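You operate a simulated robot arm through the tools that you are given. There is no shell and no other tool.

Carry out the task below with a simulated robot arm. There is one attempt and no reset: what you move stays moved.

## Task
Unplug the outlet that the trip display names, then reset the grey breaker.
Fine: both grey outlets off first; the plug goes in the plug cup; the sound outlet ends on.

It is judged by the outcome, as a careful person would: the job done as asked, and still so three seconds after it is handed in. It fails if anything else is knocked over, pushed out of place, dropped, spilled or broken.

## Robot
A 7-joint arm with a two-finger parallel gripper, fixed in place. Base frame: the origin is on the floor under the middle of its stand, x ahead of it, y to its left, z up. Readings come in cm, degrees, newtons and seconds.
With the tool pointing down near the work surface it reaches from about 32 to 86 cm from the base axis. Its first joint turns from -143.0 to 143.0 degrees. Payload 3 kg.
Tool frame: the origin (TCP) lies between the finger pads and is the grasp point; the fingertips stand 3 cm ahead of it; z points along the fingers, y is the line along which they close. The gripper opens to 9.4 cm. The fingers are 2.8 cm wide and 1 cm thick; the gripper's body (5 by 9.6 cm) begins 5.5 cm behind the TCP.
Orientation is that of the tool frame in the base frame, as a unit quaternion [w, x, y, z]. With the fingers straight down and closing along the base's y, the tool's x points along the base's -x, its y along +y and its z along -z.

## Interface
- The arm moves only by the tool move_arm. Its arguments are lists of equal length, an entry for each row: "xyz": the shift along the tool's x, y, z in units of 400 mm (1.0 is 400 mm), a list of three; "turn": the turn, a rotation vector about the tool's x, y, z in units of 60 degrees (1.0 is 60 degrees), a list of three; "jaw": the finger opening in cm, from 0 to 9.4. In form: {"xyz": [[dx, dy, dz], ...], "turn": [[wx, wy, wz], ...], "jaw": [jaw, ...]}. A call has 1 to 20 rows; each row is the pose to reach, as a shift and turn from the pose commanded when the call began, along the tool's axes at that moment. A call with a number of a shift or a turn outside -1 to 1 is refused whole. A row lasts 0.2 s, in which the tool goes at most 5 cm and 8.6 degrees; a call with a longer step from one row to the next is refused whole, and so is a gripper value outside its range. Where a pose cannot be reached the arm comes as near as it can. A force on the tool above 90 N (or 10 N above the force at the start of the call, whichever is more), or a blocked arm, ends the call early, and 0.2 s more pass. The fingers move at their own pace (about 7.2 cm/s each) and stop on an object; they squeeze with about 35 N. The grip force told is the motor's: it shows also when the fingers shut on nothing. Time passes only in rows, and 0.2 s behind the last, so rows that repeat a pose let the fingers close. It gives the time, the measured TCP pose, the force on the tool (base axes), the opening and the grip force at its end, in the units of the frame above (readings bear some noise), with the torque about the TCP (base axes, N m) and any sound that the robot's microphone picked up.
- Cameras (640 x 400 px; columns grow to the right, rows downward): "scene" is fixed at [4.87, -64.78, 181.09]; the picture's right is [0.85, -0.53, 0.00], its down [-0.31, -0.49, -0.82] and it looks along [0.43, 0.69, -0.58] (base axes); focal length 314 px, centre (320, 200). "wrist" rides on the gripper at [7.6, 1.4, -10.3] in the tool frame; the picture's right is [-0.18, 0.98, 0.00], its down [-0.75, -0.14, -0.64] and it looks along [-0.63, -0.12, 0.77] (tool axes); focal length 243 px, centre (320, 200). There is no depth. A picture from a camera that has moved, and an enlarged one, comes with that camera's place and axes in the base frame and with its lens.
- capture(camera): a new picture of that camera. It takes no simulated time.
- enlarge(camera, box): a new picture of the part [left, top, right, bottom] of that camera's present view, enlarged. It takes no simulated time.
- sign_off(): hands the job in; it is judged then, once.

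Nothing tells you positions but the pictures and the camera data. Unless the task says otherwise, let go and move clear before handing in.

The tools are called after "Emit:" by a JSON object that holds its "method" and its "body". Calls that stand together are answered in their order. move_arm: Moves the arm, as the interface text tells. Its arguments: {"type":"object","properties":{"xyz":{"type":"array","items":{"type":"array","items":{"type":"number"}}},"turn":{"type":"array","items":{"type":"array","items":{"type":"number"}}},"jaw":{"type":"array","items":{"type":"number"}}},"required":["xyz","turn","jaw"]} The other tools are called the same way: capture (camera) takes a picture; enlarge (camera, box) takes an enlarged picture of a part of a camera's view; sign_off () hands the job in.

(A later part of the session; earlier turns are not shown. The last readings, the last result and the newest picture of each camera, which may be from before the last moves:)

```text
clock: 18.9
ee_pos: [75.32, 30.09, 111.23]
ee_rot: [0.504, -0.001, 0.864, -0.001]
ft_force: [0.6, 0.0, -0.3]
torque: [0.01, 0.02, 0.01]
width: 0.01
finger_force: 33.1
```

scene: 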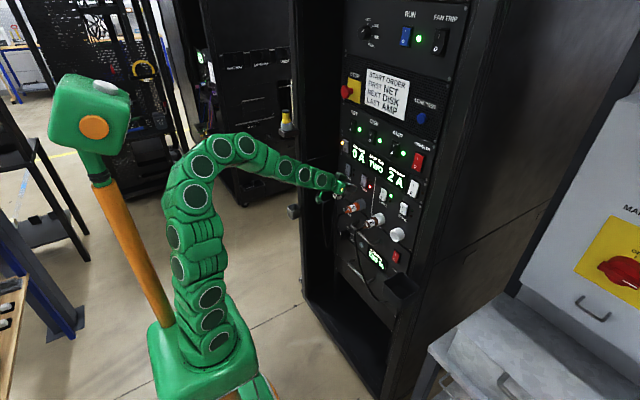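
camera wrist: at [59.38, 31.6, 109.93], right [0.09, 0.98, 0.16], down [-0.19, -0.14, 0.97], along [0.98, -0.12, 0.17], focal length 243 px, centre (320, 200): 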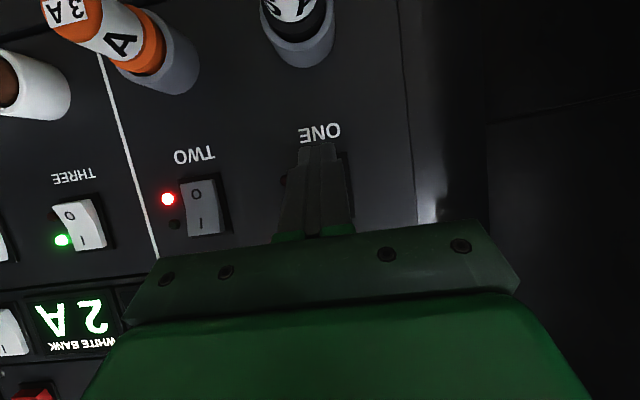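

Stroke done with no residual force. I'll retract and look at ONE.

Emit:
{"method": "move_arm", "body": {"xyz": [[0.0061, 0, -0.0109], [0.0184, 0, -0.0327], [0.0307, 0, -0.0545], [0.043, 0, -0.0763]], "turn": [[0, 0, 0], [0, 0, 0], [0, 0, 0], [0, 0, 0]], "jaw": [0, 0, 0, 0]}}

Emit:
{"method": "enlarge", "body": {"camera": "scene", "box": [320, 130, 420, 200]}}

Emit:
{"method": "capture", "body": {"camera": "wrist"}}

```text
clock: 19.9
ee_pos: [71.88, 30.08, 111.36]
ee_rot: [0.503, -0.001, 0.864, 0.0]
ft_force: [0.8, -0.1, -0.2]
torque: [0.01, 0.0, -0.02]
width: 0.0
finger_force: 33.0
```

```text
5.71 times, centred on (370, 165) of scene
camera zoom: at [4.87, -64.78, 181.09], right [0.85, -0.53, 0.0], down [-0.31, -0.49, -0.82], along [0.43, 0.69, -0.58], focal length 1794 px, centre (34, 400)
```

zoom: 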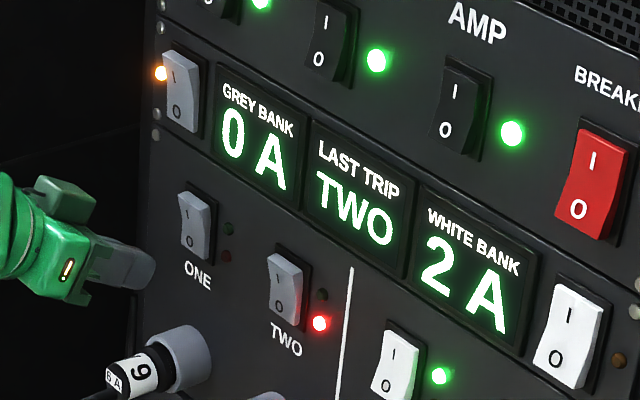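

```text
taken
camera wrist: at [59.28, 31.46, 109.81], right [0.09, 0.98, 0.16], down [-0.19, -0.14, 0.97], along [0.98, -0.12, 0.17], focal length 243 px, centre (320, 200)
```

wrist: 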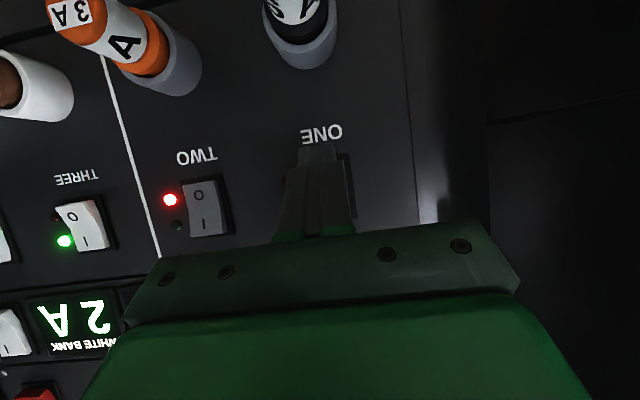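

ONE now matches TWO: both grey outlets are off. Next I'll bring the opened gripper behind and above the orange plug in outlet TWO (about y 18.8, z 100.5).

Emit:
{"method": "move_arm", "body": {"xyz": [[0.027, -0.094, -0.048], [0.054, -0.188, -0.096], [0.0813, -0.2825, -0.1434], [0.156, -0.2825, -0.101], [0.2313, -0.2825, -0.0584], [0.2313, -0.2825, -0.0584]], "turn": [[0, 0, 0], [0, 0, 0], [0, 0, 0], [0, 0, 0], [0, 0, 0], [0, 0, 0]], "jaw": [0, 2, 6.5, 6.5, 6.5, 6.5]}}

Emit:
{"method": "capture", "body": {"camera": "wrist"}}

Emit:
{"method": "enlarge", "body": {"camera": "scene", "box": [310, 150, 420, 240]}}

```text
clock: 21.3
ee_pos: [65.03, 18.7, 104.39]
ee_rot: [0.503, -0.001, 0.864, 0.0]
ft_force: [0.5, 0.1, 0.0]
torque: [-0.02, -0.04, 0.01]
width: 6.48
finger_force: 0.1
```

```text
taken
camera wrist: at [52.41, 20.22, 102.88], right [0.09, 0.98, 0.16], down [-0.19, -0.14, 0.97], along [0.98, -0.12, 0.17], focal length 243 px, centre (320, 200)
```

wrist: 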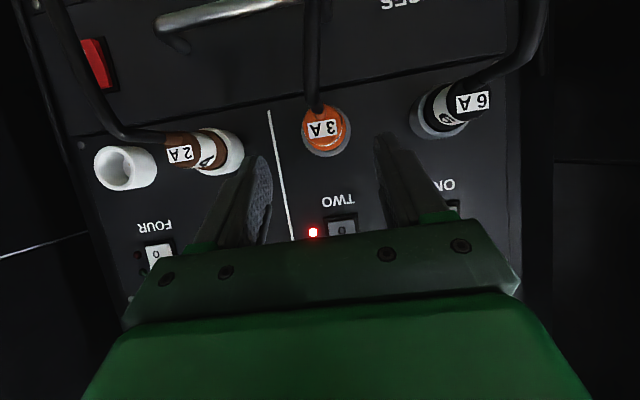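

```text
4.44 times, centred on (365, 195) of scene
camera zoom: at [4.87, -64.78, 181.09], right [0.85, -0.53, 0.0], down [-0.31, -0.49, -0.82], along [0.43, 0.69, -0.58], focal length 1396 px, centre (120, 222)
```

zoom: 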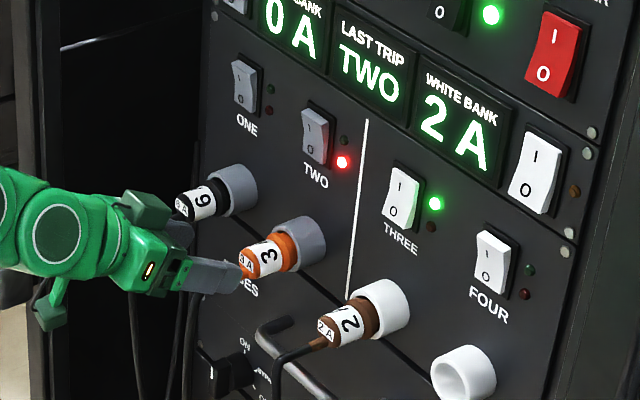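

Emit:
{"method": "enlarge", "body": {"camera": "wrist", "box": [260, 60, 400, 170]}}

```text
3.64 times, centred on (330, 115) of wrist
camera zoom: at [52.41, 20.22, 102.88], right [0.09, 0.98, 0.16], down [-0.19, -0.14, 0.97], along [0.98, -0.12, 0.17], focal length 882 px, centre (284, 509)
```

zoom: 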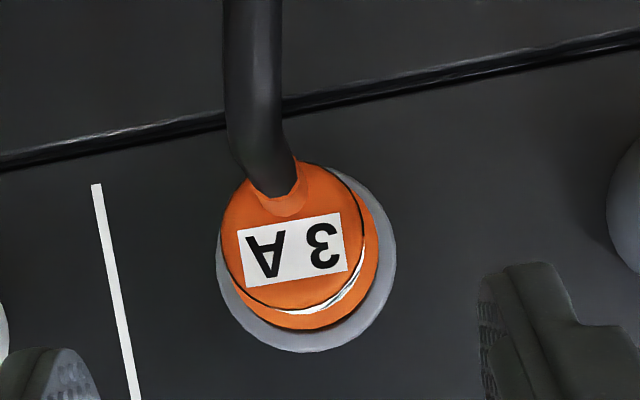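

The plug axis is at about y=18.95, z=100.5, and the body is about 3.1 cm thick. I'll advance along the tool axis so the open fingers straddle it.

Emit:
{"method": "move_arm", "body": {"xyz": [[-0.001, 0.006, 0.051], [-0.002, 0.006, 0.102], [-0.003, 0.006, 0.153], [-0.004, 0.006, 0.204], [-0.004, 0.006, 0.204]], "turn": [[0, 0, 0], [0, 0, 0], [0, 0, 0], [0, 0, 0], [0, 0, 0]], "jaw": [6.5, 6.5, 6.5, 6.5, 6.5]}}

Emit:
{"method": "capture", "body": {"camera": "wrist"}}

Emit:
{"method": "enlarge", "body": {"camera": "scene", "box": [310, 150, 420, 240]}}

```text
clock: 22.5
ee_pos: [72.69, 18.94, 100.44]
ee_rot: [0.504, -0.001, 0.864, 0.0]
ft_force: [0.2, -0.2, 0.3]
torque: [0.01, 0.03, 0.0]
width: 6.5
finger_force: 0.0
```

```text
taken
camera wrist: at [59.79, 20.38, 99.01], right [0.09, 0.98, 0.16], down [-0.19, -0.14, 0.97], along [0.98, -0.12, 0.17], focal length 243 px, centre (320, 200)
```

wrist: 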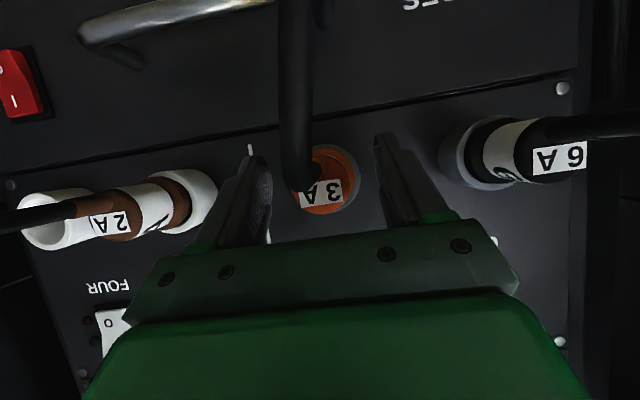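

```text
4.44 times, centred on (365, 195) of scene
camera zoom: at [4.87, -64.78, 181.09], right [0.85, -0.53, 0.0], down [-0.31, -0.49, -0.82], along [0.43, 0.69, -0.58], focal length 1396 px, centre (120, 222)
```

zoom: 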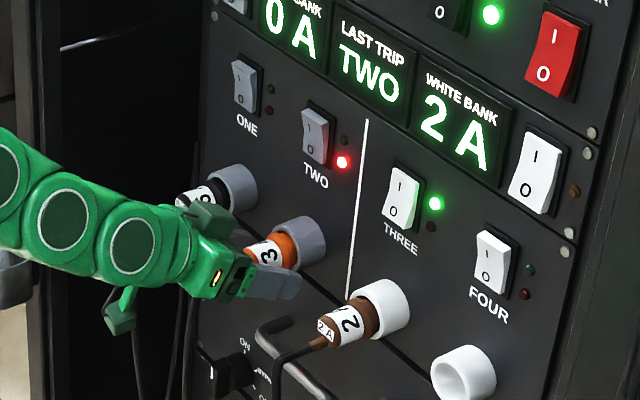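

The fingers straddle the plug, centred. I'll back off 4 mm to clear the socket rim and close.

Emit:
{"method": "move_arm", "body": {"xyz": [[0.0049, 0, -0.0087], [0.0049, 0, -0.0087], [0.0049, 0, -0.0087], [0.0049, 0, -0.0087], [0.0049, 0, -0.0087]], "turn": [[0, 0, 0], [0, 0, 0], [0, 0, 0], [0, 0, 0], [0, 0, 0]], "jaw": [6.5, 2.0, 2.0, 2.0, 2.0]}}

Emit:
{"method": "capture", "body": {"camera": "wrist"}}

```text
clock: 23.7
ee_pos: [71.91, 18.97, 100.58]
ee_rot: [0.503, -0.002, 0.864, 0.0]
ft_force: [0.0, -0.1, 0.6]
torque: [0.0, 0.02, 0.02]
width: 2.99
finger_force: 34.9
```

```text
taken
camera wrist: at [59.3, 20.41, 99.0], right [0.09, 0.98, 0.16], down [-0.19, -0.14, 0.97], along [0.98, -0.12, 0.17], focal length 243 px, centre (320, 200)
```

wrist: 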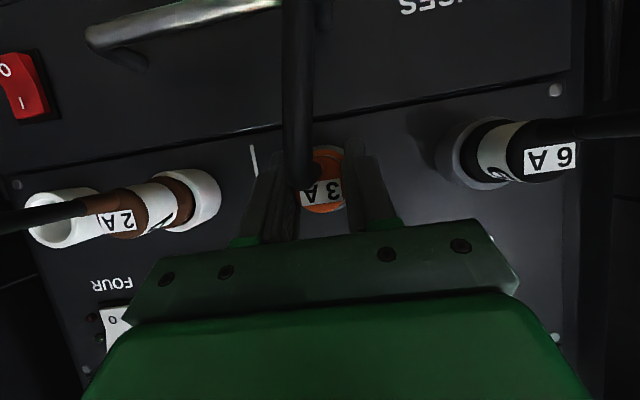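

The plug is gripped (2.99 cm). I'll pull straight back from the panel.

Emit:
{"method": "move_arm", "body": {"xyz": [[0.0062, 0, -0.0109], [0.0123, 0, -0.0217], [0.0185, 0, -0.0326], [0.0247, 0, -0.0434], [0.0308, 0, -0.0543], [0.037, 0, -0.0651], [0.0432, 0, -0.076], [0.0493, 0, -0.0868]], "turn": [[0, 0, 0], [0, 0, 0], [0, 0, 0], [0, 0, 0], [0, 0, 0], [0, 0, 0], [0, 0, 0], [0, 0, 0]], "jaw": [2.0, 2.0, 2.0, 2.0, 2.0, 2.0, 2.0, 2.0]}}

Emit:
{"method": "capture", "body": {"camera": "wrist"}}

Emit:
{"method": "enlarge", "body": {"camera": "scene", "box": [300, 120, 440, 240]}}

```text
clock: 25.5
ee_pos: [67.93, 19.0, 100.48]
ee_rot: [0.503, -0.001, 0.864, 0.0]
ft_force: [-0.7, 0.4, 0.4]
torque: [0.02, 0.03, 0.0]
width: 3.02
finger_force: 35.1
```

```text
taken
camera wrist: at [55.26, 20.5, 99.02], right [0.09, 0.98, 0.16], down [-0.19, -0.14, 0.97], along [0.98, -0.12, 0.17], focal length 243 px, centre (320, 200)
```

wrist: 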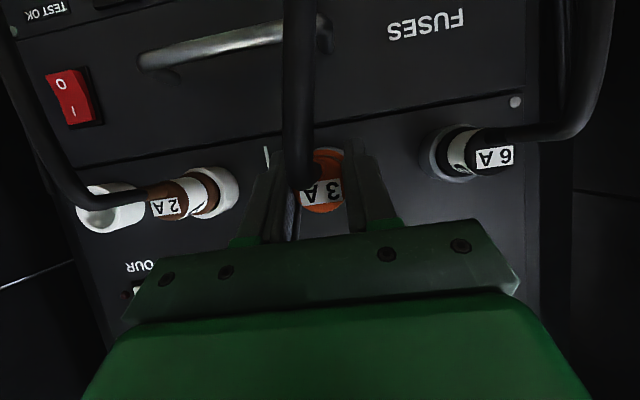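

```text
3.33 times, centred on (370, 180) of scene
camera zoom: at [4.87, -64.78, 181.09], right [0.85, -0.53, 0.0], down [-0.31, -0.49, -0.82], along [0.43, 0.69, -0.58], focal length 1047 px, centre (153, 267)
```

zoom: 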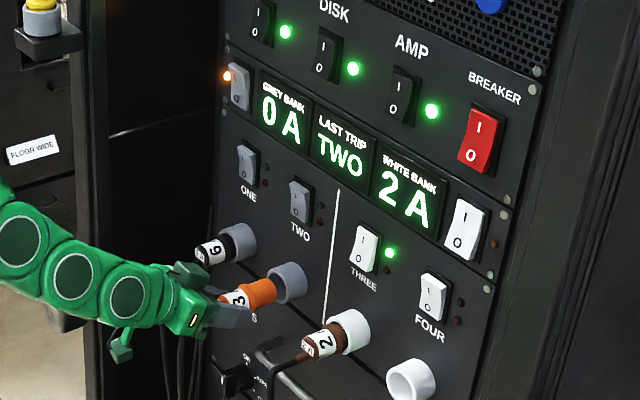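

TWO's red lamp went out and the plug is coming with the gripper. I'll pull it further clear of the socket.

Emit:
{"method": "move_arm", "body": {"xyz": [[0.0062, 0, -0.0109], [0.0123, 0, -0.0217], [0.0185, 0, -0.0326], [0.0247, 0, -0.0434], [0.0308, 0, -0.0543], [0.037, 0, -0.0651]], "turn": [[0, 0, 0], [0, 0, 0], [0, 0, 0], [0, 0, 0], [0, 0, 0], [0, 0, 0]], "jaw": [2.0, 2.0, 2.0, 2.0, 2.0, 2.0]}}

Emit:
{"method": "capture", "body": {"camera": "scene"}}

Emit:
{"method": "enlarge", "body": {"camera": "scene", "box": [280, 120, 440, 300]}}

Emit:
{"method": "capture", "body": {"camera": "wrist"}}

```text
clock: 26.9
ee_pos: [64.9, 18.96, 100.74]
ee_rot: [0.503, -0.002, 0.864, 0.0]
ft_force: [-0.2, 0.0, -0.5]
torque: [-0.02, 0.04, 0.01]
width: 3.01
finger_force: 35.0
```

```text
taken
```

scene: 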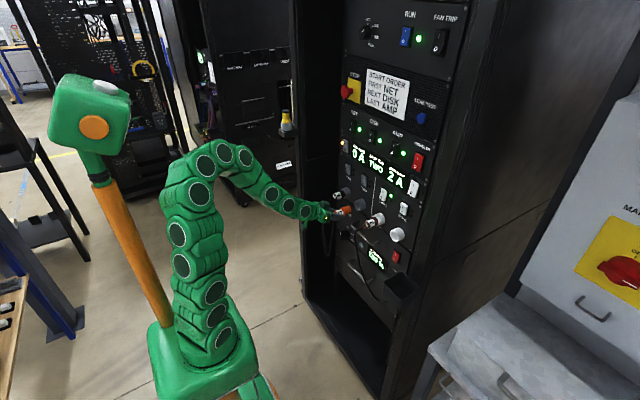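

```text
2.22 times, centred on (360, 210) of scene
camera zoom: at [4.87, -64.78, 181.09], right [0.85, -0.53, 0.0], down [-0.31, -0.49, -0.82], along [0.43, 0.69, -0.58], focal length 698 px, centre (231, 178)
```

zoom: 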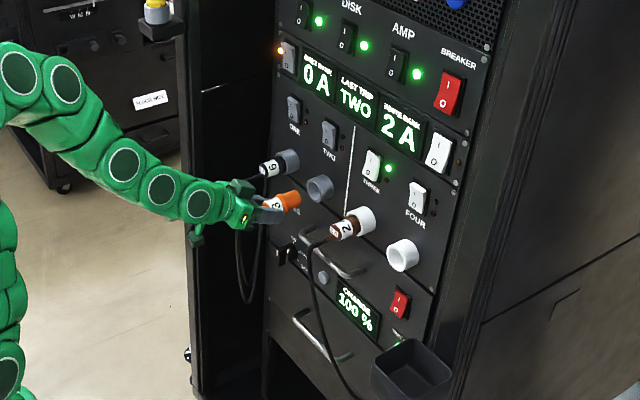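

```text
taken
camera wrist: at [52.33, 20.38, 99.15], right [0.09, 0.98, 0.16], down [-0.19, -0.14, 0.97], along [0.98, -0.12, 0.17], focal length 243 px, centre (320, 200)
```

wrist: 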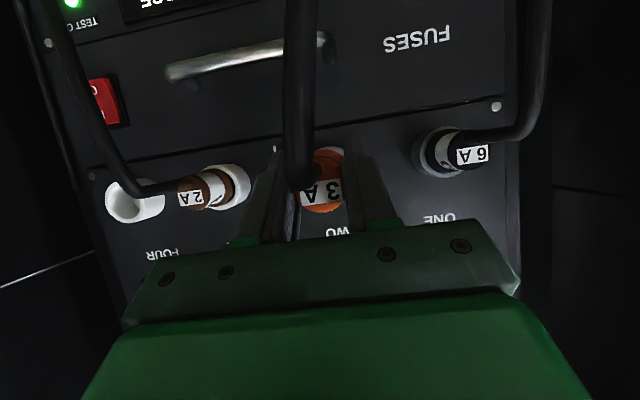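

The plug is fully out and held. I'll lift it back and up, then turn the tool straight down so that the plug points nose-down for the cup.

Emit:
{"method": "move_arm", "body": {"xyz": [[-0.056, -0.017, -0.065], [-0.112, -0.033, -0.129], [-0.168, -0.05, -0.194], [-0.223, -0.067, -0.259], [-0.279, -0.083, -0.323], [-0.335, -0.1, -0.388], [-0.335, -0.1, -0.388], [-0.335, -0.1, -0.388], [-0.335, -0.1, -0.388], [-0.335, -0.1, -0.388], [-0.335, -0.1, -0.388], [-0.335, -0.1, -0.388], [-0.335, -0.1, -0.388], [-0.335, -0.1, -0.388], [-0.335, -0.1, -0.388]], "turn": [[0, 0, 0], [0, 0, 0], [0, 0, 0], [0, 0, 0], [0, 0, 0], [0, 0, 0], [0, 0.125, 0], [0, 0.25, 0], [0, 0.375, 0], [0, 0.5, 0], [0, 0.625, 0], [0, 0.75, 0], [0, 0.875, 0], [0, 1.0, 0], [0, 1.0, 0]], "jaw": [2.0, 2.0, 2.0, 2.0, 2.0, 2.0, 2.0, 2.0, 2.0, 2.0, 2.0, 2.0, 2.0, 2.0, 2.0]}}

Emit:
{"method": "capture", "body": {"camera": "wrist"}}

Emit:
{"method": "capture", "body": {"camera": "scene"}}

Emit:
{"method": "enlarge", "body": {"camera": "scene", "box": [280, 120, 440, 300]}}

```text
clock: 30.1
ee_pos: [58.12, 14.88, 119.85]
ee_rot: [0.004, 0.0, 1.0, -0.002]
ft_force: [-0.6, 0.4, -1.5]
torque: [0.0, -0.01, -0.02]
width: 2.99
finger_force: 34.7
```

```text
taken
camera wrist: at [50.44, 16.36, 130.11], right [0.18, 0.98, 0.0], down [0.75, -0.14, 0.65], along [0.64, -0.12, -0.76], focal length 243 px, centre (320, 200)
```

wrist: 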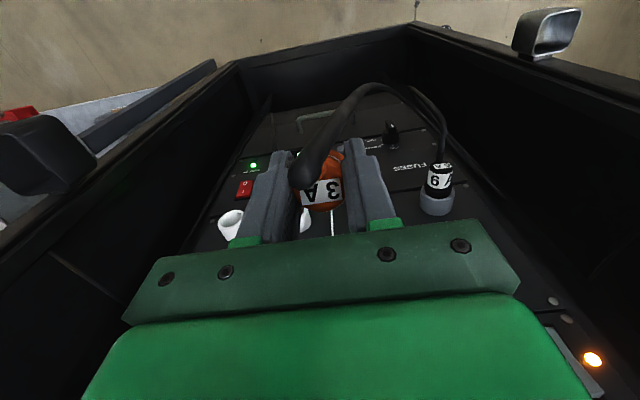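

```text
taken
```

scene: 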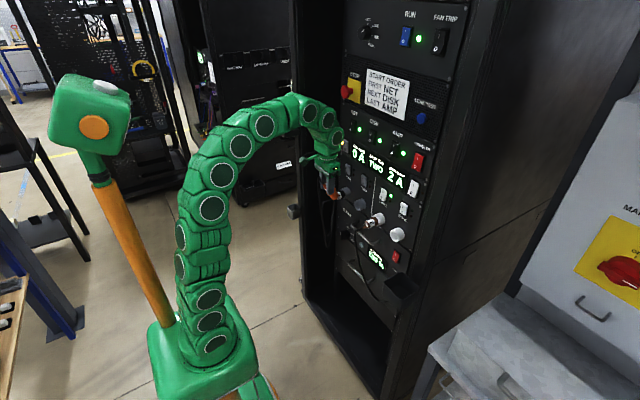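

```text
2.22 times, centred on (360, 210) of scene
camera zoom: at [4.87, -64.78, 181.09], right [0.85, -0.53, 0.0], down [-0.31, -0.49, -0.82], along [0.43, 0.69, -0.58], focal length 698 px, centre (231, 178)
```

zoom: 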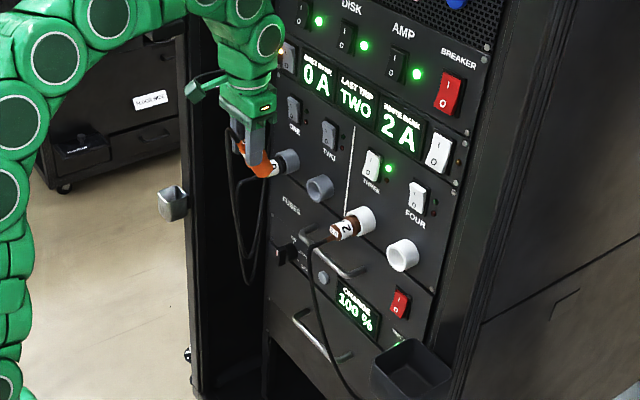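

The plug hangs nose-down at about 60° and the cable follows with no tension. I'll move sideways toward the dark cup in steps, watching the force for cable pull.

Emit:
{"method": "move_arm", "body": {"xyz": [[0, -0.07, 0], [0, -0.14, 0], [0, -0.21, 0], [0, -0.28, 0], [0, -0.35, 0], [0, -0.42, 0], [0, -0.49, 0], [0, -0.49, 0]], "turn": [[0, 0, 0], [0, 0, 0], [0, 0, 0], [0, 0, 0], [0, 0, 0], [0, 0, 0], [0, 0, 0], [0, 0, 0]], "jaw": [2.0, 2.0, 2.0, 2.0, 2.0, 2.0, 2.0, 2.0]}}

Emit:
{"method": "capture", "body": {"camera": "scene"}}

Emit:
{"method": "capture", "body": {"camera": "wrist"}}

```text
clock: 31.9
ee_pos: [58.03, -5.03, 119.86]
ee_rot: [0.003, -0.001, 1.0, -0.002]
ft_force: [-0.1, -0.4, -1.0]
torque: [0.01, 0.01, -0.01]
width: 2.97
finger_force: 35.5
```

```text
taken
```

scene: 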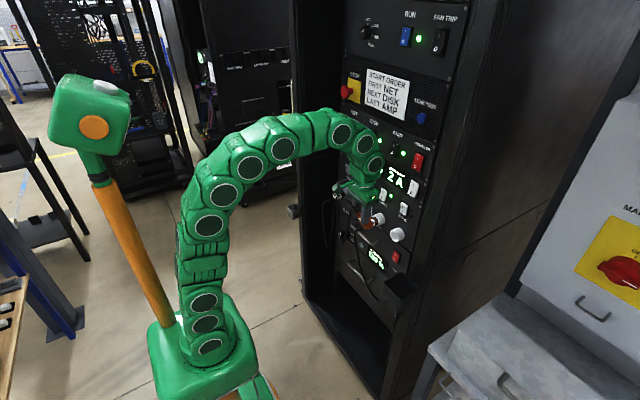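

```text
taken
camera wrist: at [50.35, -3.54, 130.18], right [0.18, 0.98, 0.0], down [0.75, -0.14, 0.65], along [0.64, -0.12, -0.76], focal length 243 px, centre (320, 200)
```

wrist: 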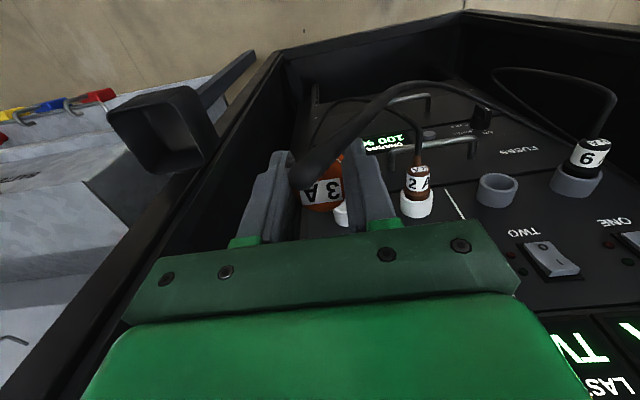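

Emit:
{"method": "enlarge", "body": {"camera": "wrist", "box": [80, 60, 280, 220]}}

Emit:
{"method": "enlarge", "body": {"camera": "wrist", "box": [220, 80, 420, 250]}}

Emit:
{"method": "enlarge", "body": {"camera": "scene", "box": [300, 150, 440, 310]}}

```text
2.50 times, centred on (180, 140) of wrist
camera zoom: at [50.35, -3.54, 130.18], right [0.18, 0.98, 0.0], down [0.75, -0.14, 0.65], along [0.64, -0.12, -0.76], focal length 606 px, centre (670, 350)
```

zoom: 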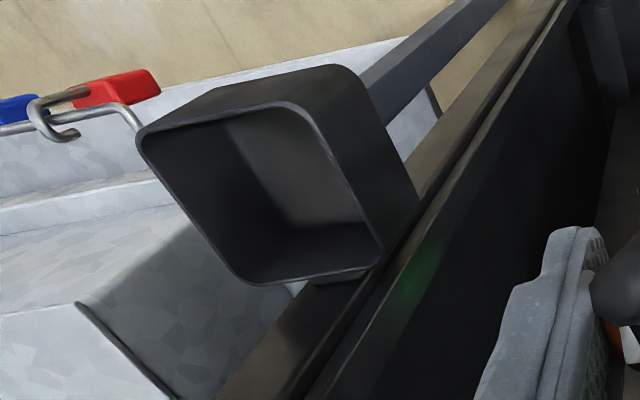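

```text
2.35 times, centred on (320, 165) of wrist
camera zoom: at [50.35, -3.54, 130.18], right [0.18, 0.98, 0.0], down [0.75, -0.14, 0.65], along [0.64, -0.12, -0.76], focal length 571 px, centre (320, 282)
```

zoom: 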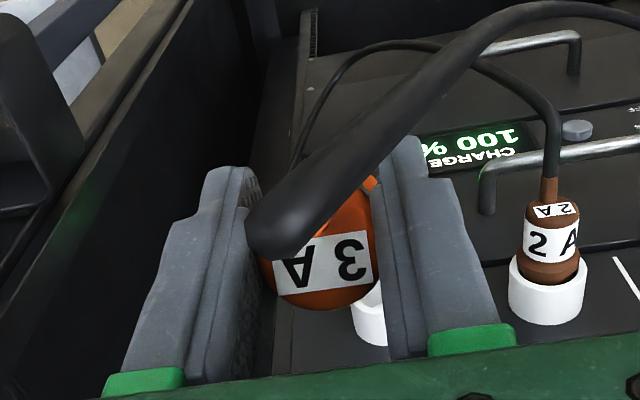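

```text
2.50 times, centred on (370, 230) of scene
camera zoom: at [4.87, -64.78, 181.09], right [0.85, -0.53, 0.0], down [-0.31, -0.49, -0.82], along [0.43, 0.69, -0.58], focal length 785 px, centre (195, 125)
```

zoom: 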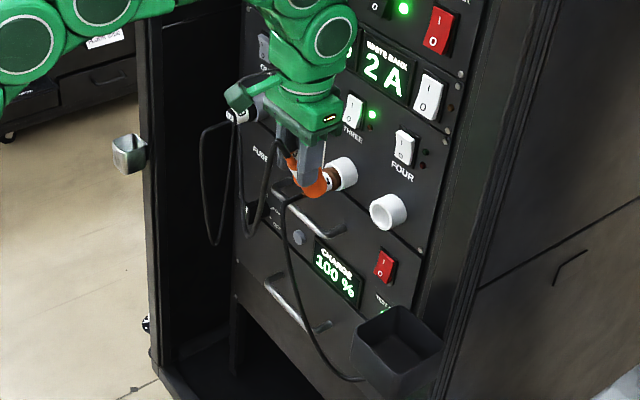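

Emit:
{"method": "enlarge", "body": {"camera": "scene", "box": [360, 260, 440, 320]}}

```text
6.67 times, centred on (400, 290) of scene
camera zoom: at [4.87, -64.78, 181.09], right [0.85, -0.53, 0.0], down [-0.31, -0.49, -0.82], along [0.43, 0.69, -0.58], focal length 2093 px, centre (-213, -400)
```

zoom: 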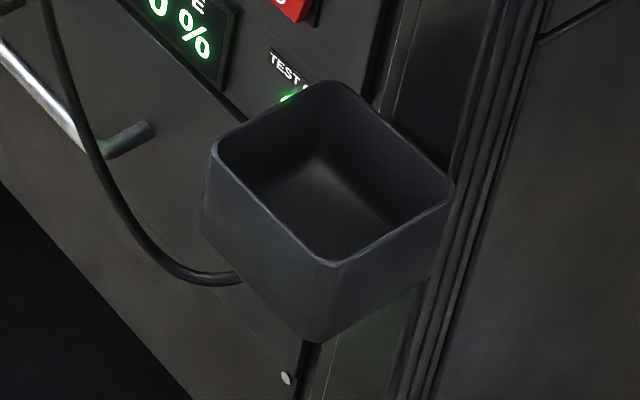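

The cup rim is at about z=104, centred near (59.8, -24.6), roughly 6 cm deep. I'll continue sideways to above the cup.

Emit:
{"method": "move_arm", "body": {"xyz": [[0, -0.07, 0], [0, -0.14, 0], [0, -0.21, 0], [0, -0.28, 0], [0, -0.35, 0], [0, -0.42, 0], [0, -0.489, 0], [0, -0.489, 0]], "turn": [[0, 0, 0], [0, 0, 0], [0, 0, 0], [0, 0, 0], [0, 0, 0], [0, 0, 0], [0, 0, 0], [0, 0, 0]], "jaw": [2.0, 2.0, 2.0, 2.0, 2.0, 2.0, 2.0, 2.0]}}

Emit:
{"method": "capture", "body": {"camera": "wrist"}}

Emit:
{"method": "enlarge", "body": {"camera": "wrist", "box": [200, 60, 440, 260]}}

Emit:
{"method": "enlarge", "body": {"camera": "scene", "box": [320, 170, 460, 320]}}

```text
clock: 33.7
ee_pos: [58.29, -24.31, 119.68]
ee_rot: [0.004, -0.001, 1.0, 0.0]
ft_force: [0.1, -0.1, -0.3]
torque: [-0.02, 0.02, -0.03]
width: 3.0
finger_force: 34.5
```

```text
taken
camera wrist: at [50.62, -22.8, 129.99], right [0.18, 0.98, 0.0], down [0.75, -0.14, 0.65], along [0.64, -0.12, -0.76], focal length 243 px, centre (320, 200)
```

wrist: 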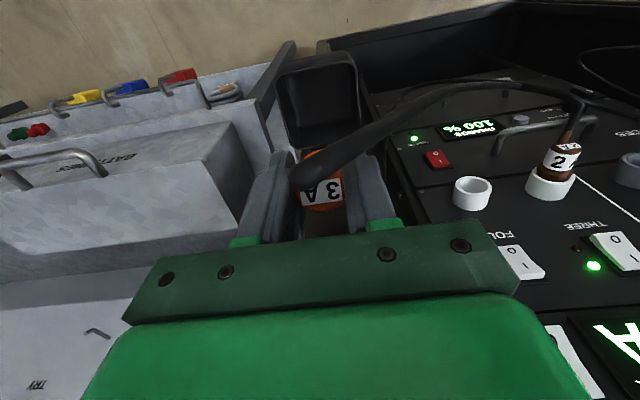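

```text
2.00 times, centred on (320, 160) of wrist
camera zoom: at [50.62, -22.8, 129.99], right [0.18, 0.98, 0.0], down [0.75, -0.14, 0.65], along [0.64, -0.12, -0.76], focal length 485 px, centre (320, 280)
```

zoom: 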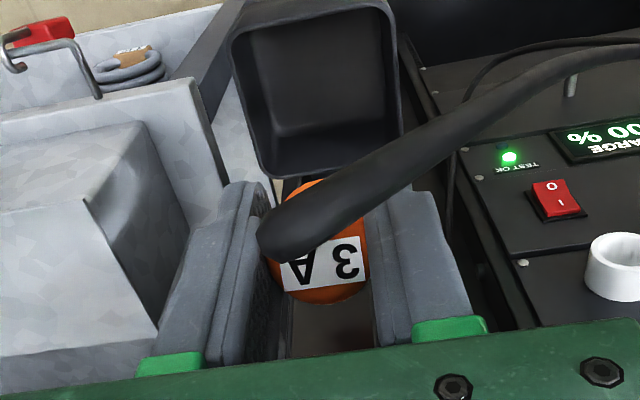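

```text
2.67 times, centred on (390, 245) of scene
camera zoom: at [4.87, -64.78, 181.09], right [0.85, -0.53, 0.0], down [-0.31, -0.49, -0.82], along [0.43, 0.69, -0.58], focal length 837 px, centre (133, 80)
```

zoom: 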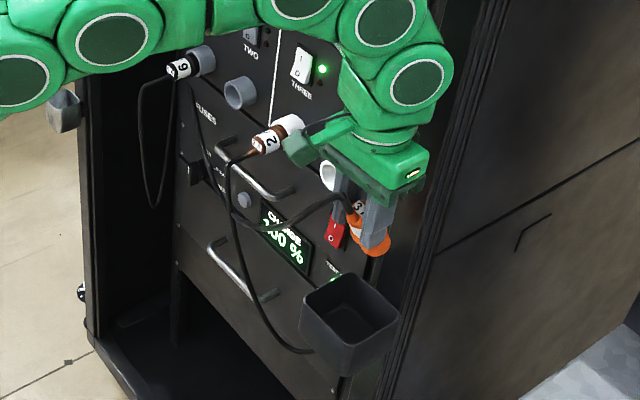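

I'm directly over the cup (rim about x 56–64, y −28.5 to −20.6) with slack in the cable. I'll lower the nose into the cup.

Emit:
{"method": "move_arm", "body": {"xyz": [[0, -0.003, 0.0625], [0, -0.006, 0.125], [0, -0.006, 0.1875], [0, -0.006, 0.25], [0, -0.006, 0.285], [0, -0.006, 0.3175], [0, -0.006, 0.3175]], "turn": [[0, 0, 0], [0, 0, 0], [0, 0, 0], [0, 0, 0], [0, 0, 0], [0, 0, 0], [0, 0, 0]], "jaw": [2.0, 2.0, 2.0, 2.0, 2.0, 2.0, 2.0]}}

Emit:
{"method": "capture", "body": {"camera": "wrist"}}

Emit:
{"method": "enlarge", "body": {"camera": "scene", "box": [340, 200, 440, 320]}}

```text
clock: 35.3
ee_pos: [58.45, -24.53, 106.93]
ee_rot: [0.003, -0.001, 1.0, -0.001]
ft_force: [0.9, 0.0, -1.4]
torque: [0.02, 0.01, -0.01]
width: 2.97
finger_force: 35.5
```

```text
taken
camera wrist: at [50.63, -23.02, 117.3], right [0.18, 0.98, 0.0], down [0.75, -0.14, 0.65], along [0.64, -0.12, -0.76], focal length 243 px, centre (320, 200)
```

wrist: 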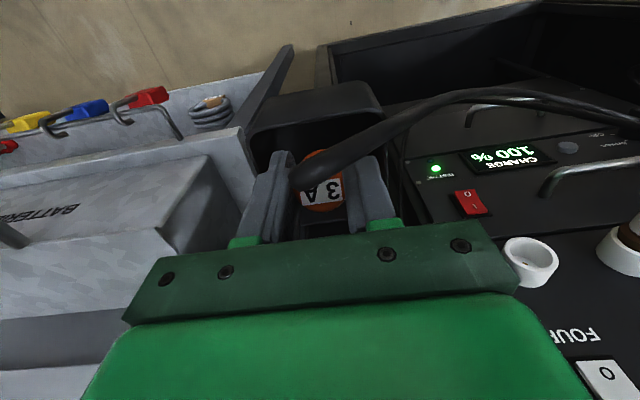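

```text
3.33 times, centred on (390, 260) of scene
camera zoom: at [4.87, -64.78, 181.09], right [0.85, -0.53, 0.0], down [-0.31, -0.49, -0.82], along [0.43, 0.69, -0.58], focal length 1047 px, centre (87, 0)
```

zoom: 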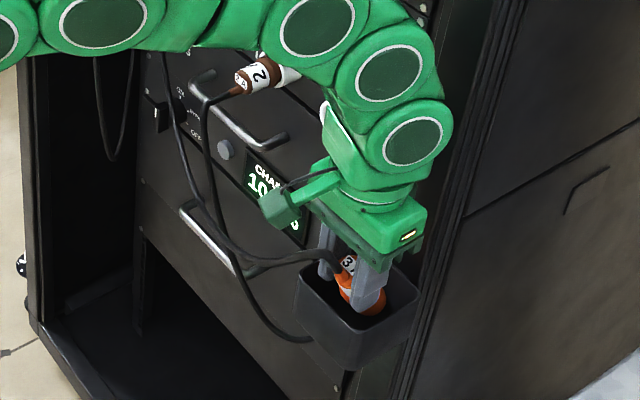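

The nose is inside the cup with no contact force. I'll lower another 1.5 cm gently.

Emit:
{"method": "move_arm", "body": {"xyz": [[0, 0, 0.0125], [0, 0, 0.025], [0, 0, 0.0375], [0, 0, 0.0375]], "turn": [[0, 0, 0], [0, 0, 0], [0, 0, 0], [0, 0, 0]], "jaw": [2.0, 2.0, 2.0, 2.0]}}

Emit:
{"method": "enlarge", "body": {"camera": "scene", "box": [350, 230, 430, 310]}}

Emit:
{"method": "enlarge", "body": {"camera": "wrist", "box": [220, 60, 440, 260]}}

```text
clock: 36.3
ee_pos: [58.33, -24.57, 105.79]
ee_rot: [0.006, -0.001, 1.0, -0.001]
ft_force: [0.4, 0.8, 13.4]
torque: [0.02, -0.46, 0.02]
width: 2.97
finger_force: 35.3
```

```text
5.00 times, centred on (390, 270) of scene
camera zoom: at [4.87, -64.78, 181.09], right [0.85, -0.53, 0.0], down [-0.31, -0.49, -0.82], along [0.43, 0.69, -0.58], focal length 1570 px, centre (-30, -150)
```

zoom: 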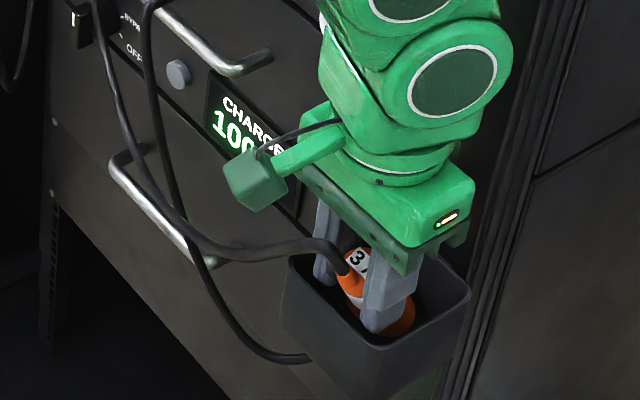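

```text
2.00 times, centred on (330, 160) of wrist
camera zoom: at [50.52, -23.0, 116.01], right [0.18, 0.98, 0.0], down [0.75, -0.14, 0.65], along [0.64, -0.12, -0.76], focal length 485 px, centre (300, 280)
```

zoom: 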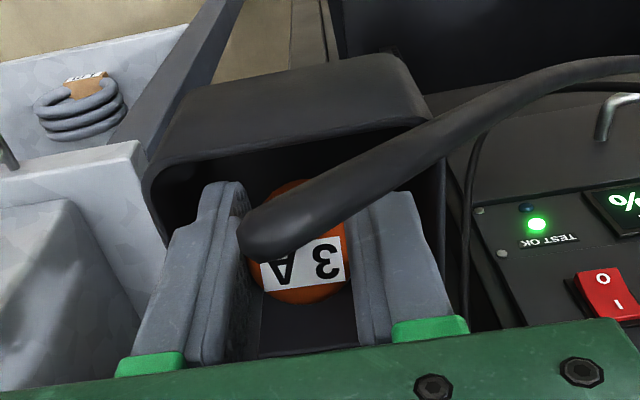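

The nose touches the cup floor (13 N). I'll ease up 3 mm and open the fingers just enough to release, staying inside the cup walls.

Emit:
{"method": "move_arm", "body": {"xyz": [[0, 0, -0.0075], [0, 0, -0.0075], [0, 0, -0.0075], [0, 0, -0.0075], [0, 0, -0.0075]], "turn": [[0, 0, 0], [0, 0, 0], [0, 0, 0], [0, 0, 0], [0, 0, 0]], "jaw": [2.0, 3.3, 4.0, 4.4, 4.4]}}

Emit:
{"method": "enlarge", "body": {"camera": "scene", "box": [350, 230, 430, 310]}}

Emit:
{"method": "enlarge", "body": {"camera": "wrist", "box": [220, 60, 440, 260]}}

```text
clock: 37.5
ee_pos: [58.22, -24.42, 105.74]
ee_rot: [0.003, -0.001, 1.0, -0.001]
ft_force: [0.5, 0.0, 0.4]
torque: [0.01, 0.0, 0.01]
width: 4.41
finger_force: 0.0
```

```text
5.00 times, centred on (390, 270) of scene
camera zoom: at [4.87, -64.78, 181.09], right [0.85, -0.53, 0.0], down [-0.31, -0.49, -0.82], along [0.43, 0.69, -0.58], focal length 1570 px, centre (-30, -150)
```

zoom: 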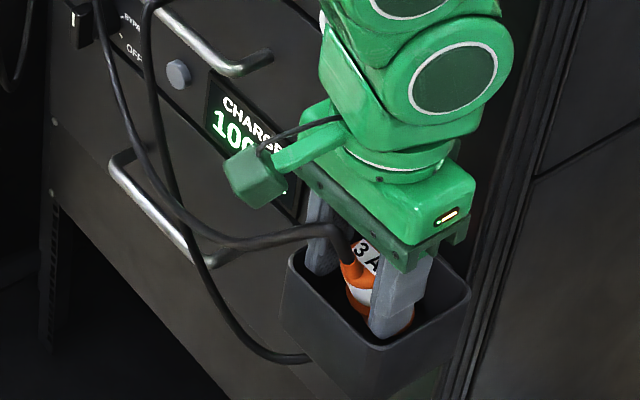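

```text
2.00 times, centred on (330, 160) of wrist
camera zoom: at [50.56, -22.95, 116.16], right [0.18, 0.98, 0.0], down [0.75, -0.14, 0.65], along [0.64, -0.12, -0.76], focal length 485 px, centre (300, 280)
```

zoom: 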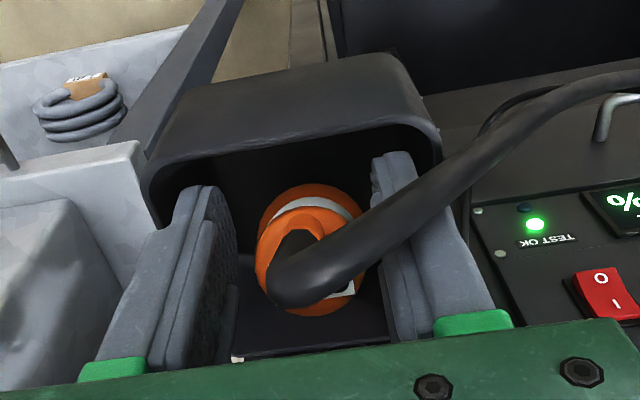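

The plug has settled nose-down in the cup. The cable passes in front of the left finger, so a straight vertical lift is clear.

Emit:
{"method": "move_arm", "body": {"xyz": [[0, 0, -0.03], [0, 0, -0.06], [0, 0, -0.09], [0, 0, -0.13], [0, 0, -0.18], [0, 0, -0.24], [0, 0, -0.3], [0, 0, -0.36], [0, 0, -0.36]], "turn": [[0, 0, 0], [0, 0, 0], [0, 0, 0], [0, 0, 0], [0, 0, 0], [0, 0, 0], [0, 0, 0], [0, 0, 0], [0, 0, 0]], "jaw": [4.4, 4.4, 4.4, 4.4, 4.4, 4.4, 4.4, 4.4, 4.4]}}

Emit:
{"method": "enlarge", "body": {"camera": "scene", "box": [340, 220, 440, 320]}}

Emit:
{"method": "capture", "body": {"camera": "wrist"}}

Emit:
{"method": "enlarge", "body": {"camera": "wrist", "box": [220, 20, 420, 180]}}

```text
clock: 39.5
ee_pos: [58.27, -24.32, 120.25]
ee_rot: [0.003, -0.001, 1.0, -0.001]
ft_force: [-0.5, 0.4, -0.4]
torque: [0.0, -0.01, -0.02]
width: 4.41
finger_force: 0.0
```

```text
4.00 times, centred on (390, 270) of scene
camera zoom: at [4.87, -64.78, 181.09], right [0.85, -0.53, 0.0], down [-0.31, -0.49, -0.82], along [0.43, 0.69, -0.58], focal length 1256 px, centre (40, -80)
```

zoom: 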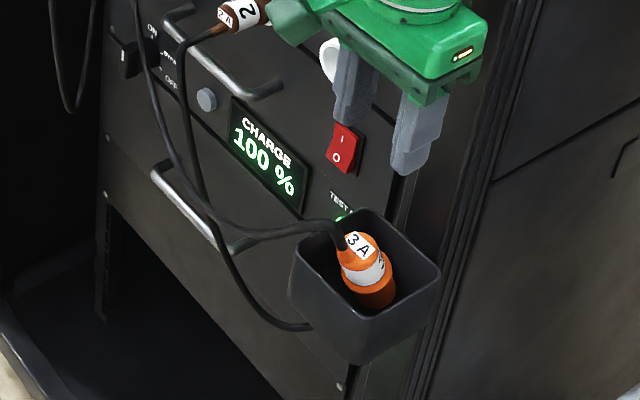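

```text
taken
camera wrist: at [50.67, -22.9, 130.52], right [0.18, 0.98, 0.0], down [0.75, -0.14, 0.65], along [0.64, -0.12, -0.76], focal length 243 px, centre (320, 200)
```

wrist: 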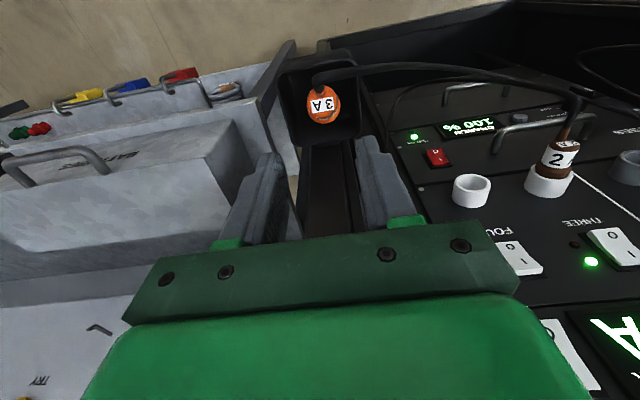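

```text
2.50 times, centred on (320, 100) of wrist
camera zoom: at [50.67, -22.9, 130.52], right [0.18, 0.98, 0.0], down [0.75, -0.14, 0.65], along [0.64, -0.12, -0.76], focal length 606 px, centre (320, 450)
```

zoom: 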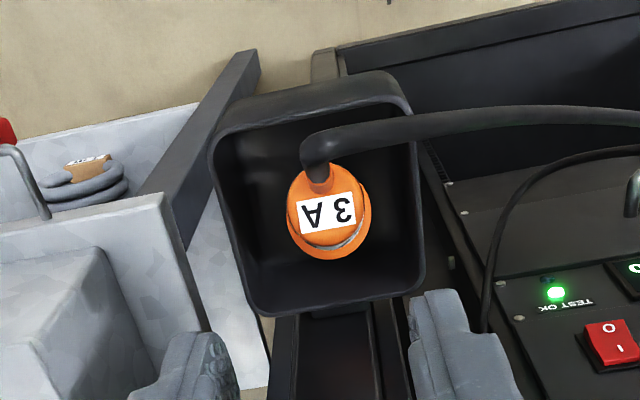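

The 3 A plug stands safely in the cup with slack cable. Now I'll head for the grey breaker on the left side, closing the fingers on the way.

Emit:
{"method": "move_arm", "body": {"xyz": [[0.01, 0.1, -0.03], [0.02, 0.21, -0.06], [0.03, 0.32, -0.1], [0.04, 0.43, -0.1], [0.05, 0.54, -0.1], [0.05, 0.65, -0.1], [0.05, 0.76, -0.1], [0.05, 0.87, -0.1], [0.05, 0.97, -0.1], [0.05, 0.97, -0.1]], "turn": [[0, 0, 0], [0, 0, 0], [0, 0, 0], [0, 0, 0], [0, 0, 0], [0, 0, 0], [0, 0, 0], [0, 0, 0], [0, 0, 0], [0, 0, 0]], "jaw": [4.4, 4.4, 2, 0, 0, 0, 0, 0, 0, 0]}}

Emit:
{"method": "enlarge", "body": {"camera": "scene", "box": [320, 120, 440, 320]}}

```text
clock: 41.7
ee_pos: [55.85, 14.72, 123.92]
ee_rot: [0.005, -0.001, 1.0, -0.001]
ft_force: [-0.1, 0.5, -0.1]
torque: [0.0, 0.02, -0.04]
width: 0.0
finger_force: 32.4
```

```text
2.00 times, centred on (380, 220) of scene
camera zoom: at [4.87, -64.78, 181.09], right [0.85, -0.53, 0.0], down [-0.31, -0.49, -0.82], along [0.43, 0.69, -0.58], focal length 628 px, centre (200, 160)
```

zoom: 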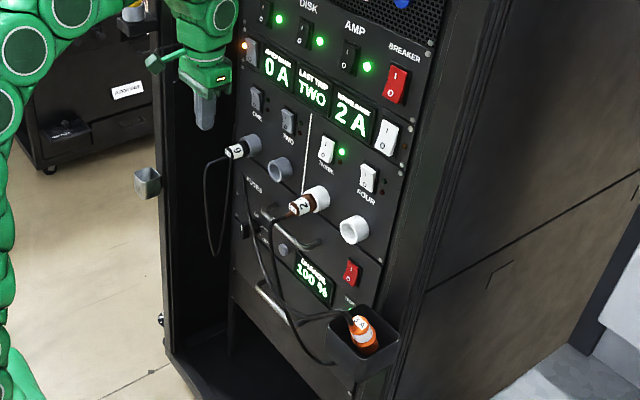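

The plug stays put in the cup. I'll pitch the tool up again and stop where the wrist camera can see the grey breaker's rocker clearly.

Emit:
{"method": "move_arm", "body": {"xyz": [[-0.038, 0.0166, 0.0184], [-0.076, 0.033, 0.037], [-0.114, 0.05, 0.055], [-0.152, 0.066, 0.074], [-0.19, 0.083, 0.092], [-0.228, 0.099, 0.111], [-0.266, 0.116, 0.129], [-0.304, 0.1325, 0.1475], [-0.304, 0.1325, 0.1475]], "turn": [[0, -0.125, 0], [0, -0.25, 0], [0, -0.375, 0], [0, -0.5, 0], [0, -0.625, 0], [0, -0.75, 0], [0, -0.875, 0], [0, -1.0, 0], [0, -1.0, 0]], "jaw": [0, 0, 0, 0, 0, 0, 0, 0, 0]}}

Emit:
{"method": "capture", "body": {"camera": "wrist"}}

Emit:
{"method": "enlarge", "body": {"camera": "wrist", "box": [350, 80, 550, 240]}}

Emit:
{"method": "enlarge", "body": {"camera": "scene", "box": [330, 130, 390, 190]}}

```text
clock: 43.7
ee_pos: [68.29, 19.71, 118.69]
ee_rot: [0.503, -0.001, 0.864, 0.0]
ft_force: [-0.2, 0.7, 0.7]
torque: [-0.02, 0.03, 0.0]
width: 0.0
finger_force: 32.8
```

```text
taken
camera wrist: at [55.6, 21.16, 117.08], right [0.09, 0.98, 0.16], down [-0.19, -0.14, 0.97], along [0.98, -0.12, 0.17], focal length 243 px, centre (320, 200)
```

wrist: 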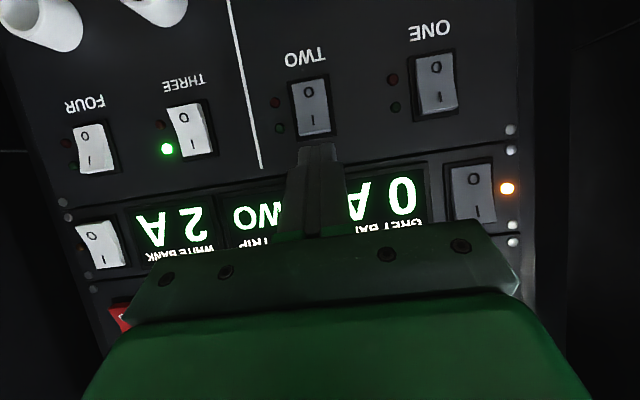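

```text
2.50 times, centred on (450, 160) of wrist
camera zoom: at [55.6, 21.16, 117.08], right [0.09, 0.98, 0.16], down [-0.19, -0.14, 0.97], along [0.98, -0.12, 0.17], focal length 606 px, centre (-5, 300)
```

zoom: 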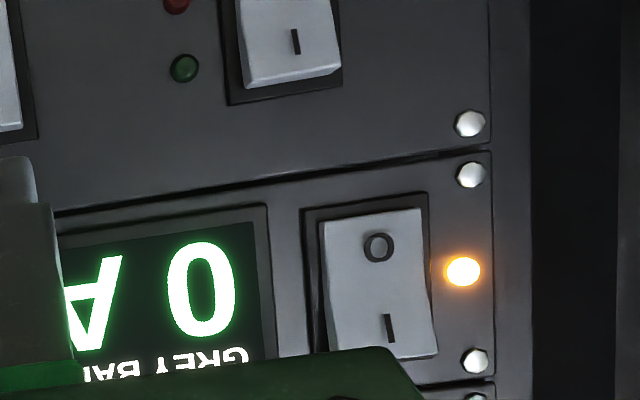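

```text
6.67 times, centred on (360, 160) of scene
camera zoom: at [4.87, -64.78, 181.09], right [0.85, -0.53, 0.0], down [-0.31, -0.49, -0.82], along [0.43, 0.69, -0.58], focal length 2093 px, centre (53, 467)
```

zoom: 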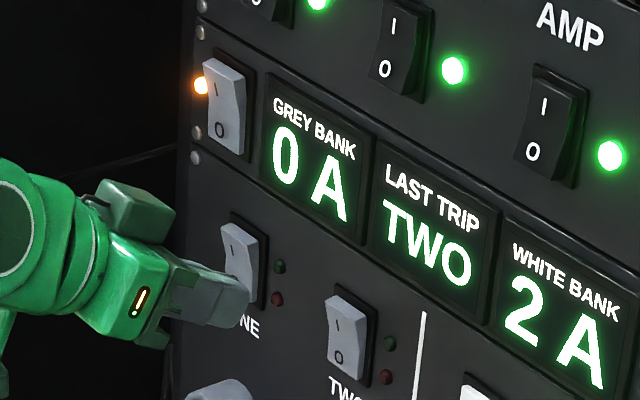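

The grey breaker's I end stands out, so it is tripped/off; its centre is near (78.5, 32.3, 122.5). I'll move in front of its upper (I) half.

Emit:
{"method": "move_arm", "body": {"xyz": [[-0.041, 0.079, 0.002], [-0.0825, 0.1575, 0.0035], [-0.124, 0.236, 0.005], [-0.165, 0.315, 0.007], [-0.165, 0.315, 0.007]], "turn": [[0, 0, 0], [0, 0, 0], [0, 0, 0], [0, 0, 0], [0, 0, 0]], "jaw": [0, 0, 0, 0, 0]}}

Emit:
{"method": "capture", "body": {"camera": "wrist"}}

Emit:
{"method": "enlarge", "body": {"camera": "scene", "box": [310, 120, 400, 190]}}

```text
clock: 44.9
ee_pos: [71.73, 32.44, 124.02]
ee_rot: [0.504, -0.001, 0.864, 0.001]
ft_force: [-0.5, -0.8, 0.3]
torque: [0.02, -0.03, -0.03]
width: 0.0
finger_force: 32.9
```

```text
taken
camera wrist: at [59.01, 33.93, 122.54], right [0.09, 0.98, 0.16], down [-0.19, -0.14, 0.97], along [0.98, -0.12, 0.17], focal length 243 px, centre (320, 200)
```

wrist: 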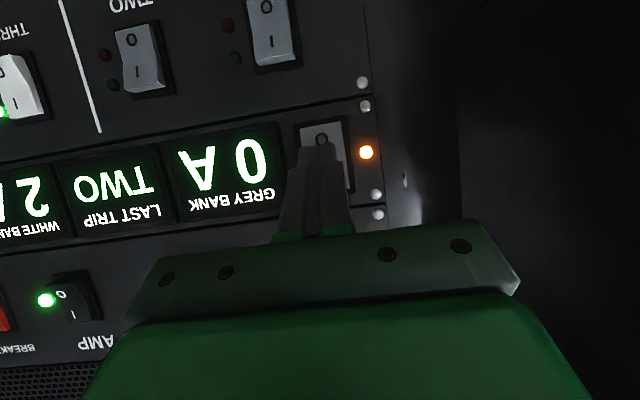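

```text
5.71 times, centred on (355, 155) of scene
camera zoom: at [4.87, -64.78, 181.09], right [0.85, -0.53, 0.0], down [-0.31, -0.49, -0.82], along [0.43, 0.69, -0.58], focal length 1794 px, centre (120, 457)
```

zoom: 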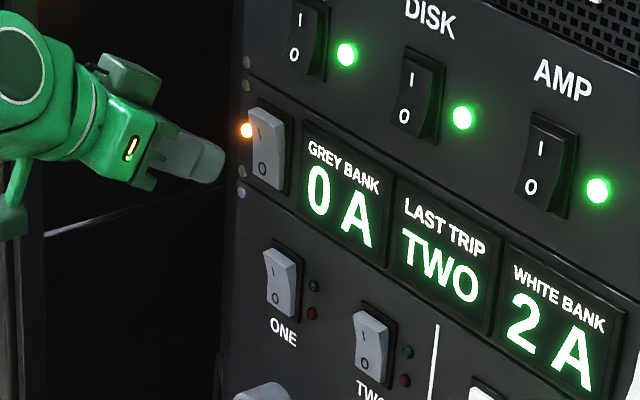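

Aligned with the I half. I'll push in with the same gentle stroke.

Emit:
{"method": "move_arm", "body": {"xyz": [[-0.0235, 0, 0.0211], [-0.0358, 0, 0.0428], [-0.042, 0, 0.0537], [-0.0469, 0, 0.0624], [-0.0506, 0, 0.0689], [-0.0506, 0, 0.0689]], "turn": [[0, 0, 0], [0, 0, 0], [0, 0, 0], [0, 0, 0], [0, 0, 0], [0, 0, 0]], "jaw": [0, 0, 0, 0, 0, 0]}}

Emit:
{"method": "enlarge", "body": {"camera": "scene", "box": [310, 120, 400, 190]}}

Emit:
{"method": "capture", "body": {"camera": "wrist"}}

```text
clock: 46.3
ee_pos: [75.0, 32.33, 124.45]
ee_rot: [0.503, -0.001, 0.864, 0.0]
ft_force: [-2.2, 1.8, -1.1]
torque: [0.0, -0.02, 0.09]
width: 0.01
finger_force: 32.9
```

```text
5.71 times, centred on (355, 155) of scene
camera zoom: at [4.87, -64.78, 181.09], right [0.85, -0.53, 0.0], down [-0.31, -0.49, -0.82], along [0.43, 0.69, -0.58], focal length 1794 px, centre (120, 457)
```

zoom: 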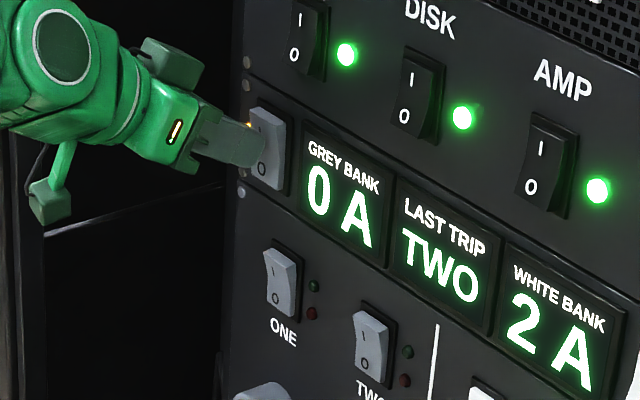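

```text
taken
camera wrist: at [62.4, 33.8, 122.96], right [0.09, 0.98, 0.16], down [-0.19, -0.14, 0.97], along [0.98, -0.12, 0.17], focal length 243 px, centre (320, 200)
```

wrist: 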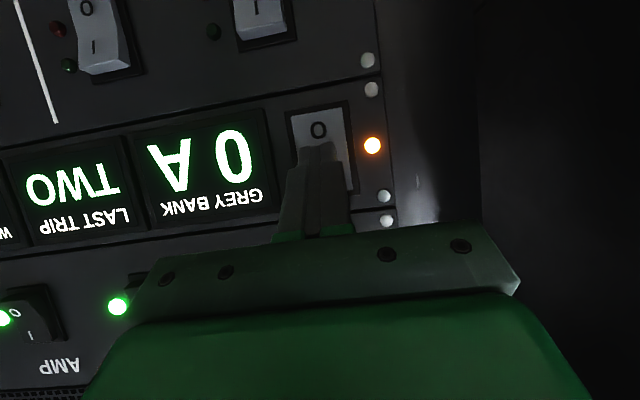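

Light contact only and the lamp is still amber. I'll push a few millimetres further.

Emit:
{"method": "move_arm", "body": {"xyz": [[-0.0025, 0, 0.0043], [-0.0043, 0, 0.0076], [-0.0043, 0, 0.0076]], "turn": [[0, 0, 0], [0, 0, 0], [0, 0, 0]], "jaw": [0, 0, 0]}}

Emit:
{"method": "capture", "body": {"camera": "wrist"}}

```text
clock: 47.1
ee_pos: [75.4, 32.41, 124.36]
ee_rot: [0.503, -0.001, 0.864, 0.0]
ft_force: [-26.1, -6.5, -3.4]
torque: [0.04, 0.19, -0.18]
width: 0.0
finger_force: 33.6
```

```text
taken
camera wrist: at [62.77, 33.83, 122.97], right [0.09, 0.98, 0.16], down [-0.19, -0.14, 0.97], along [0.98, -0.12, 0.17], focal length 243 px, centre (320, 200)
```

wrist: 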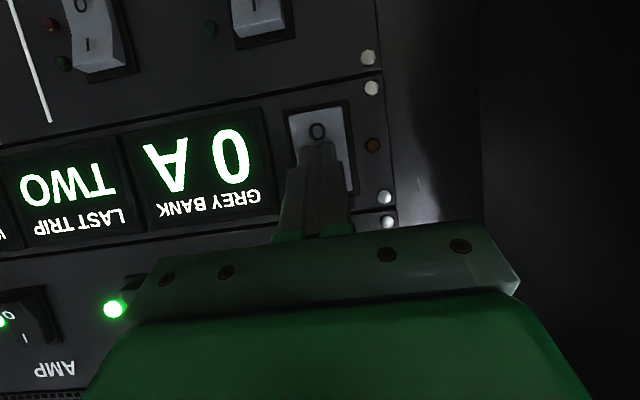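

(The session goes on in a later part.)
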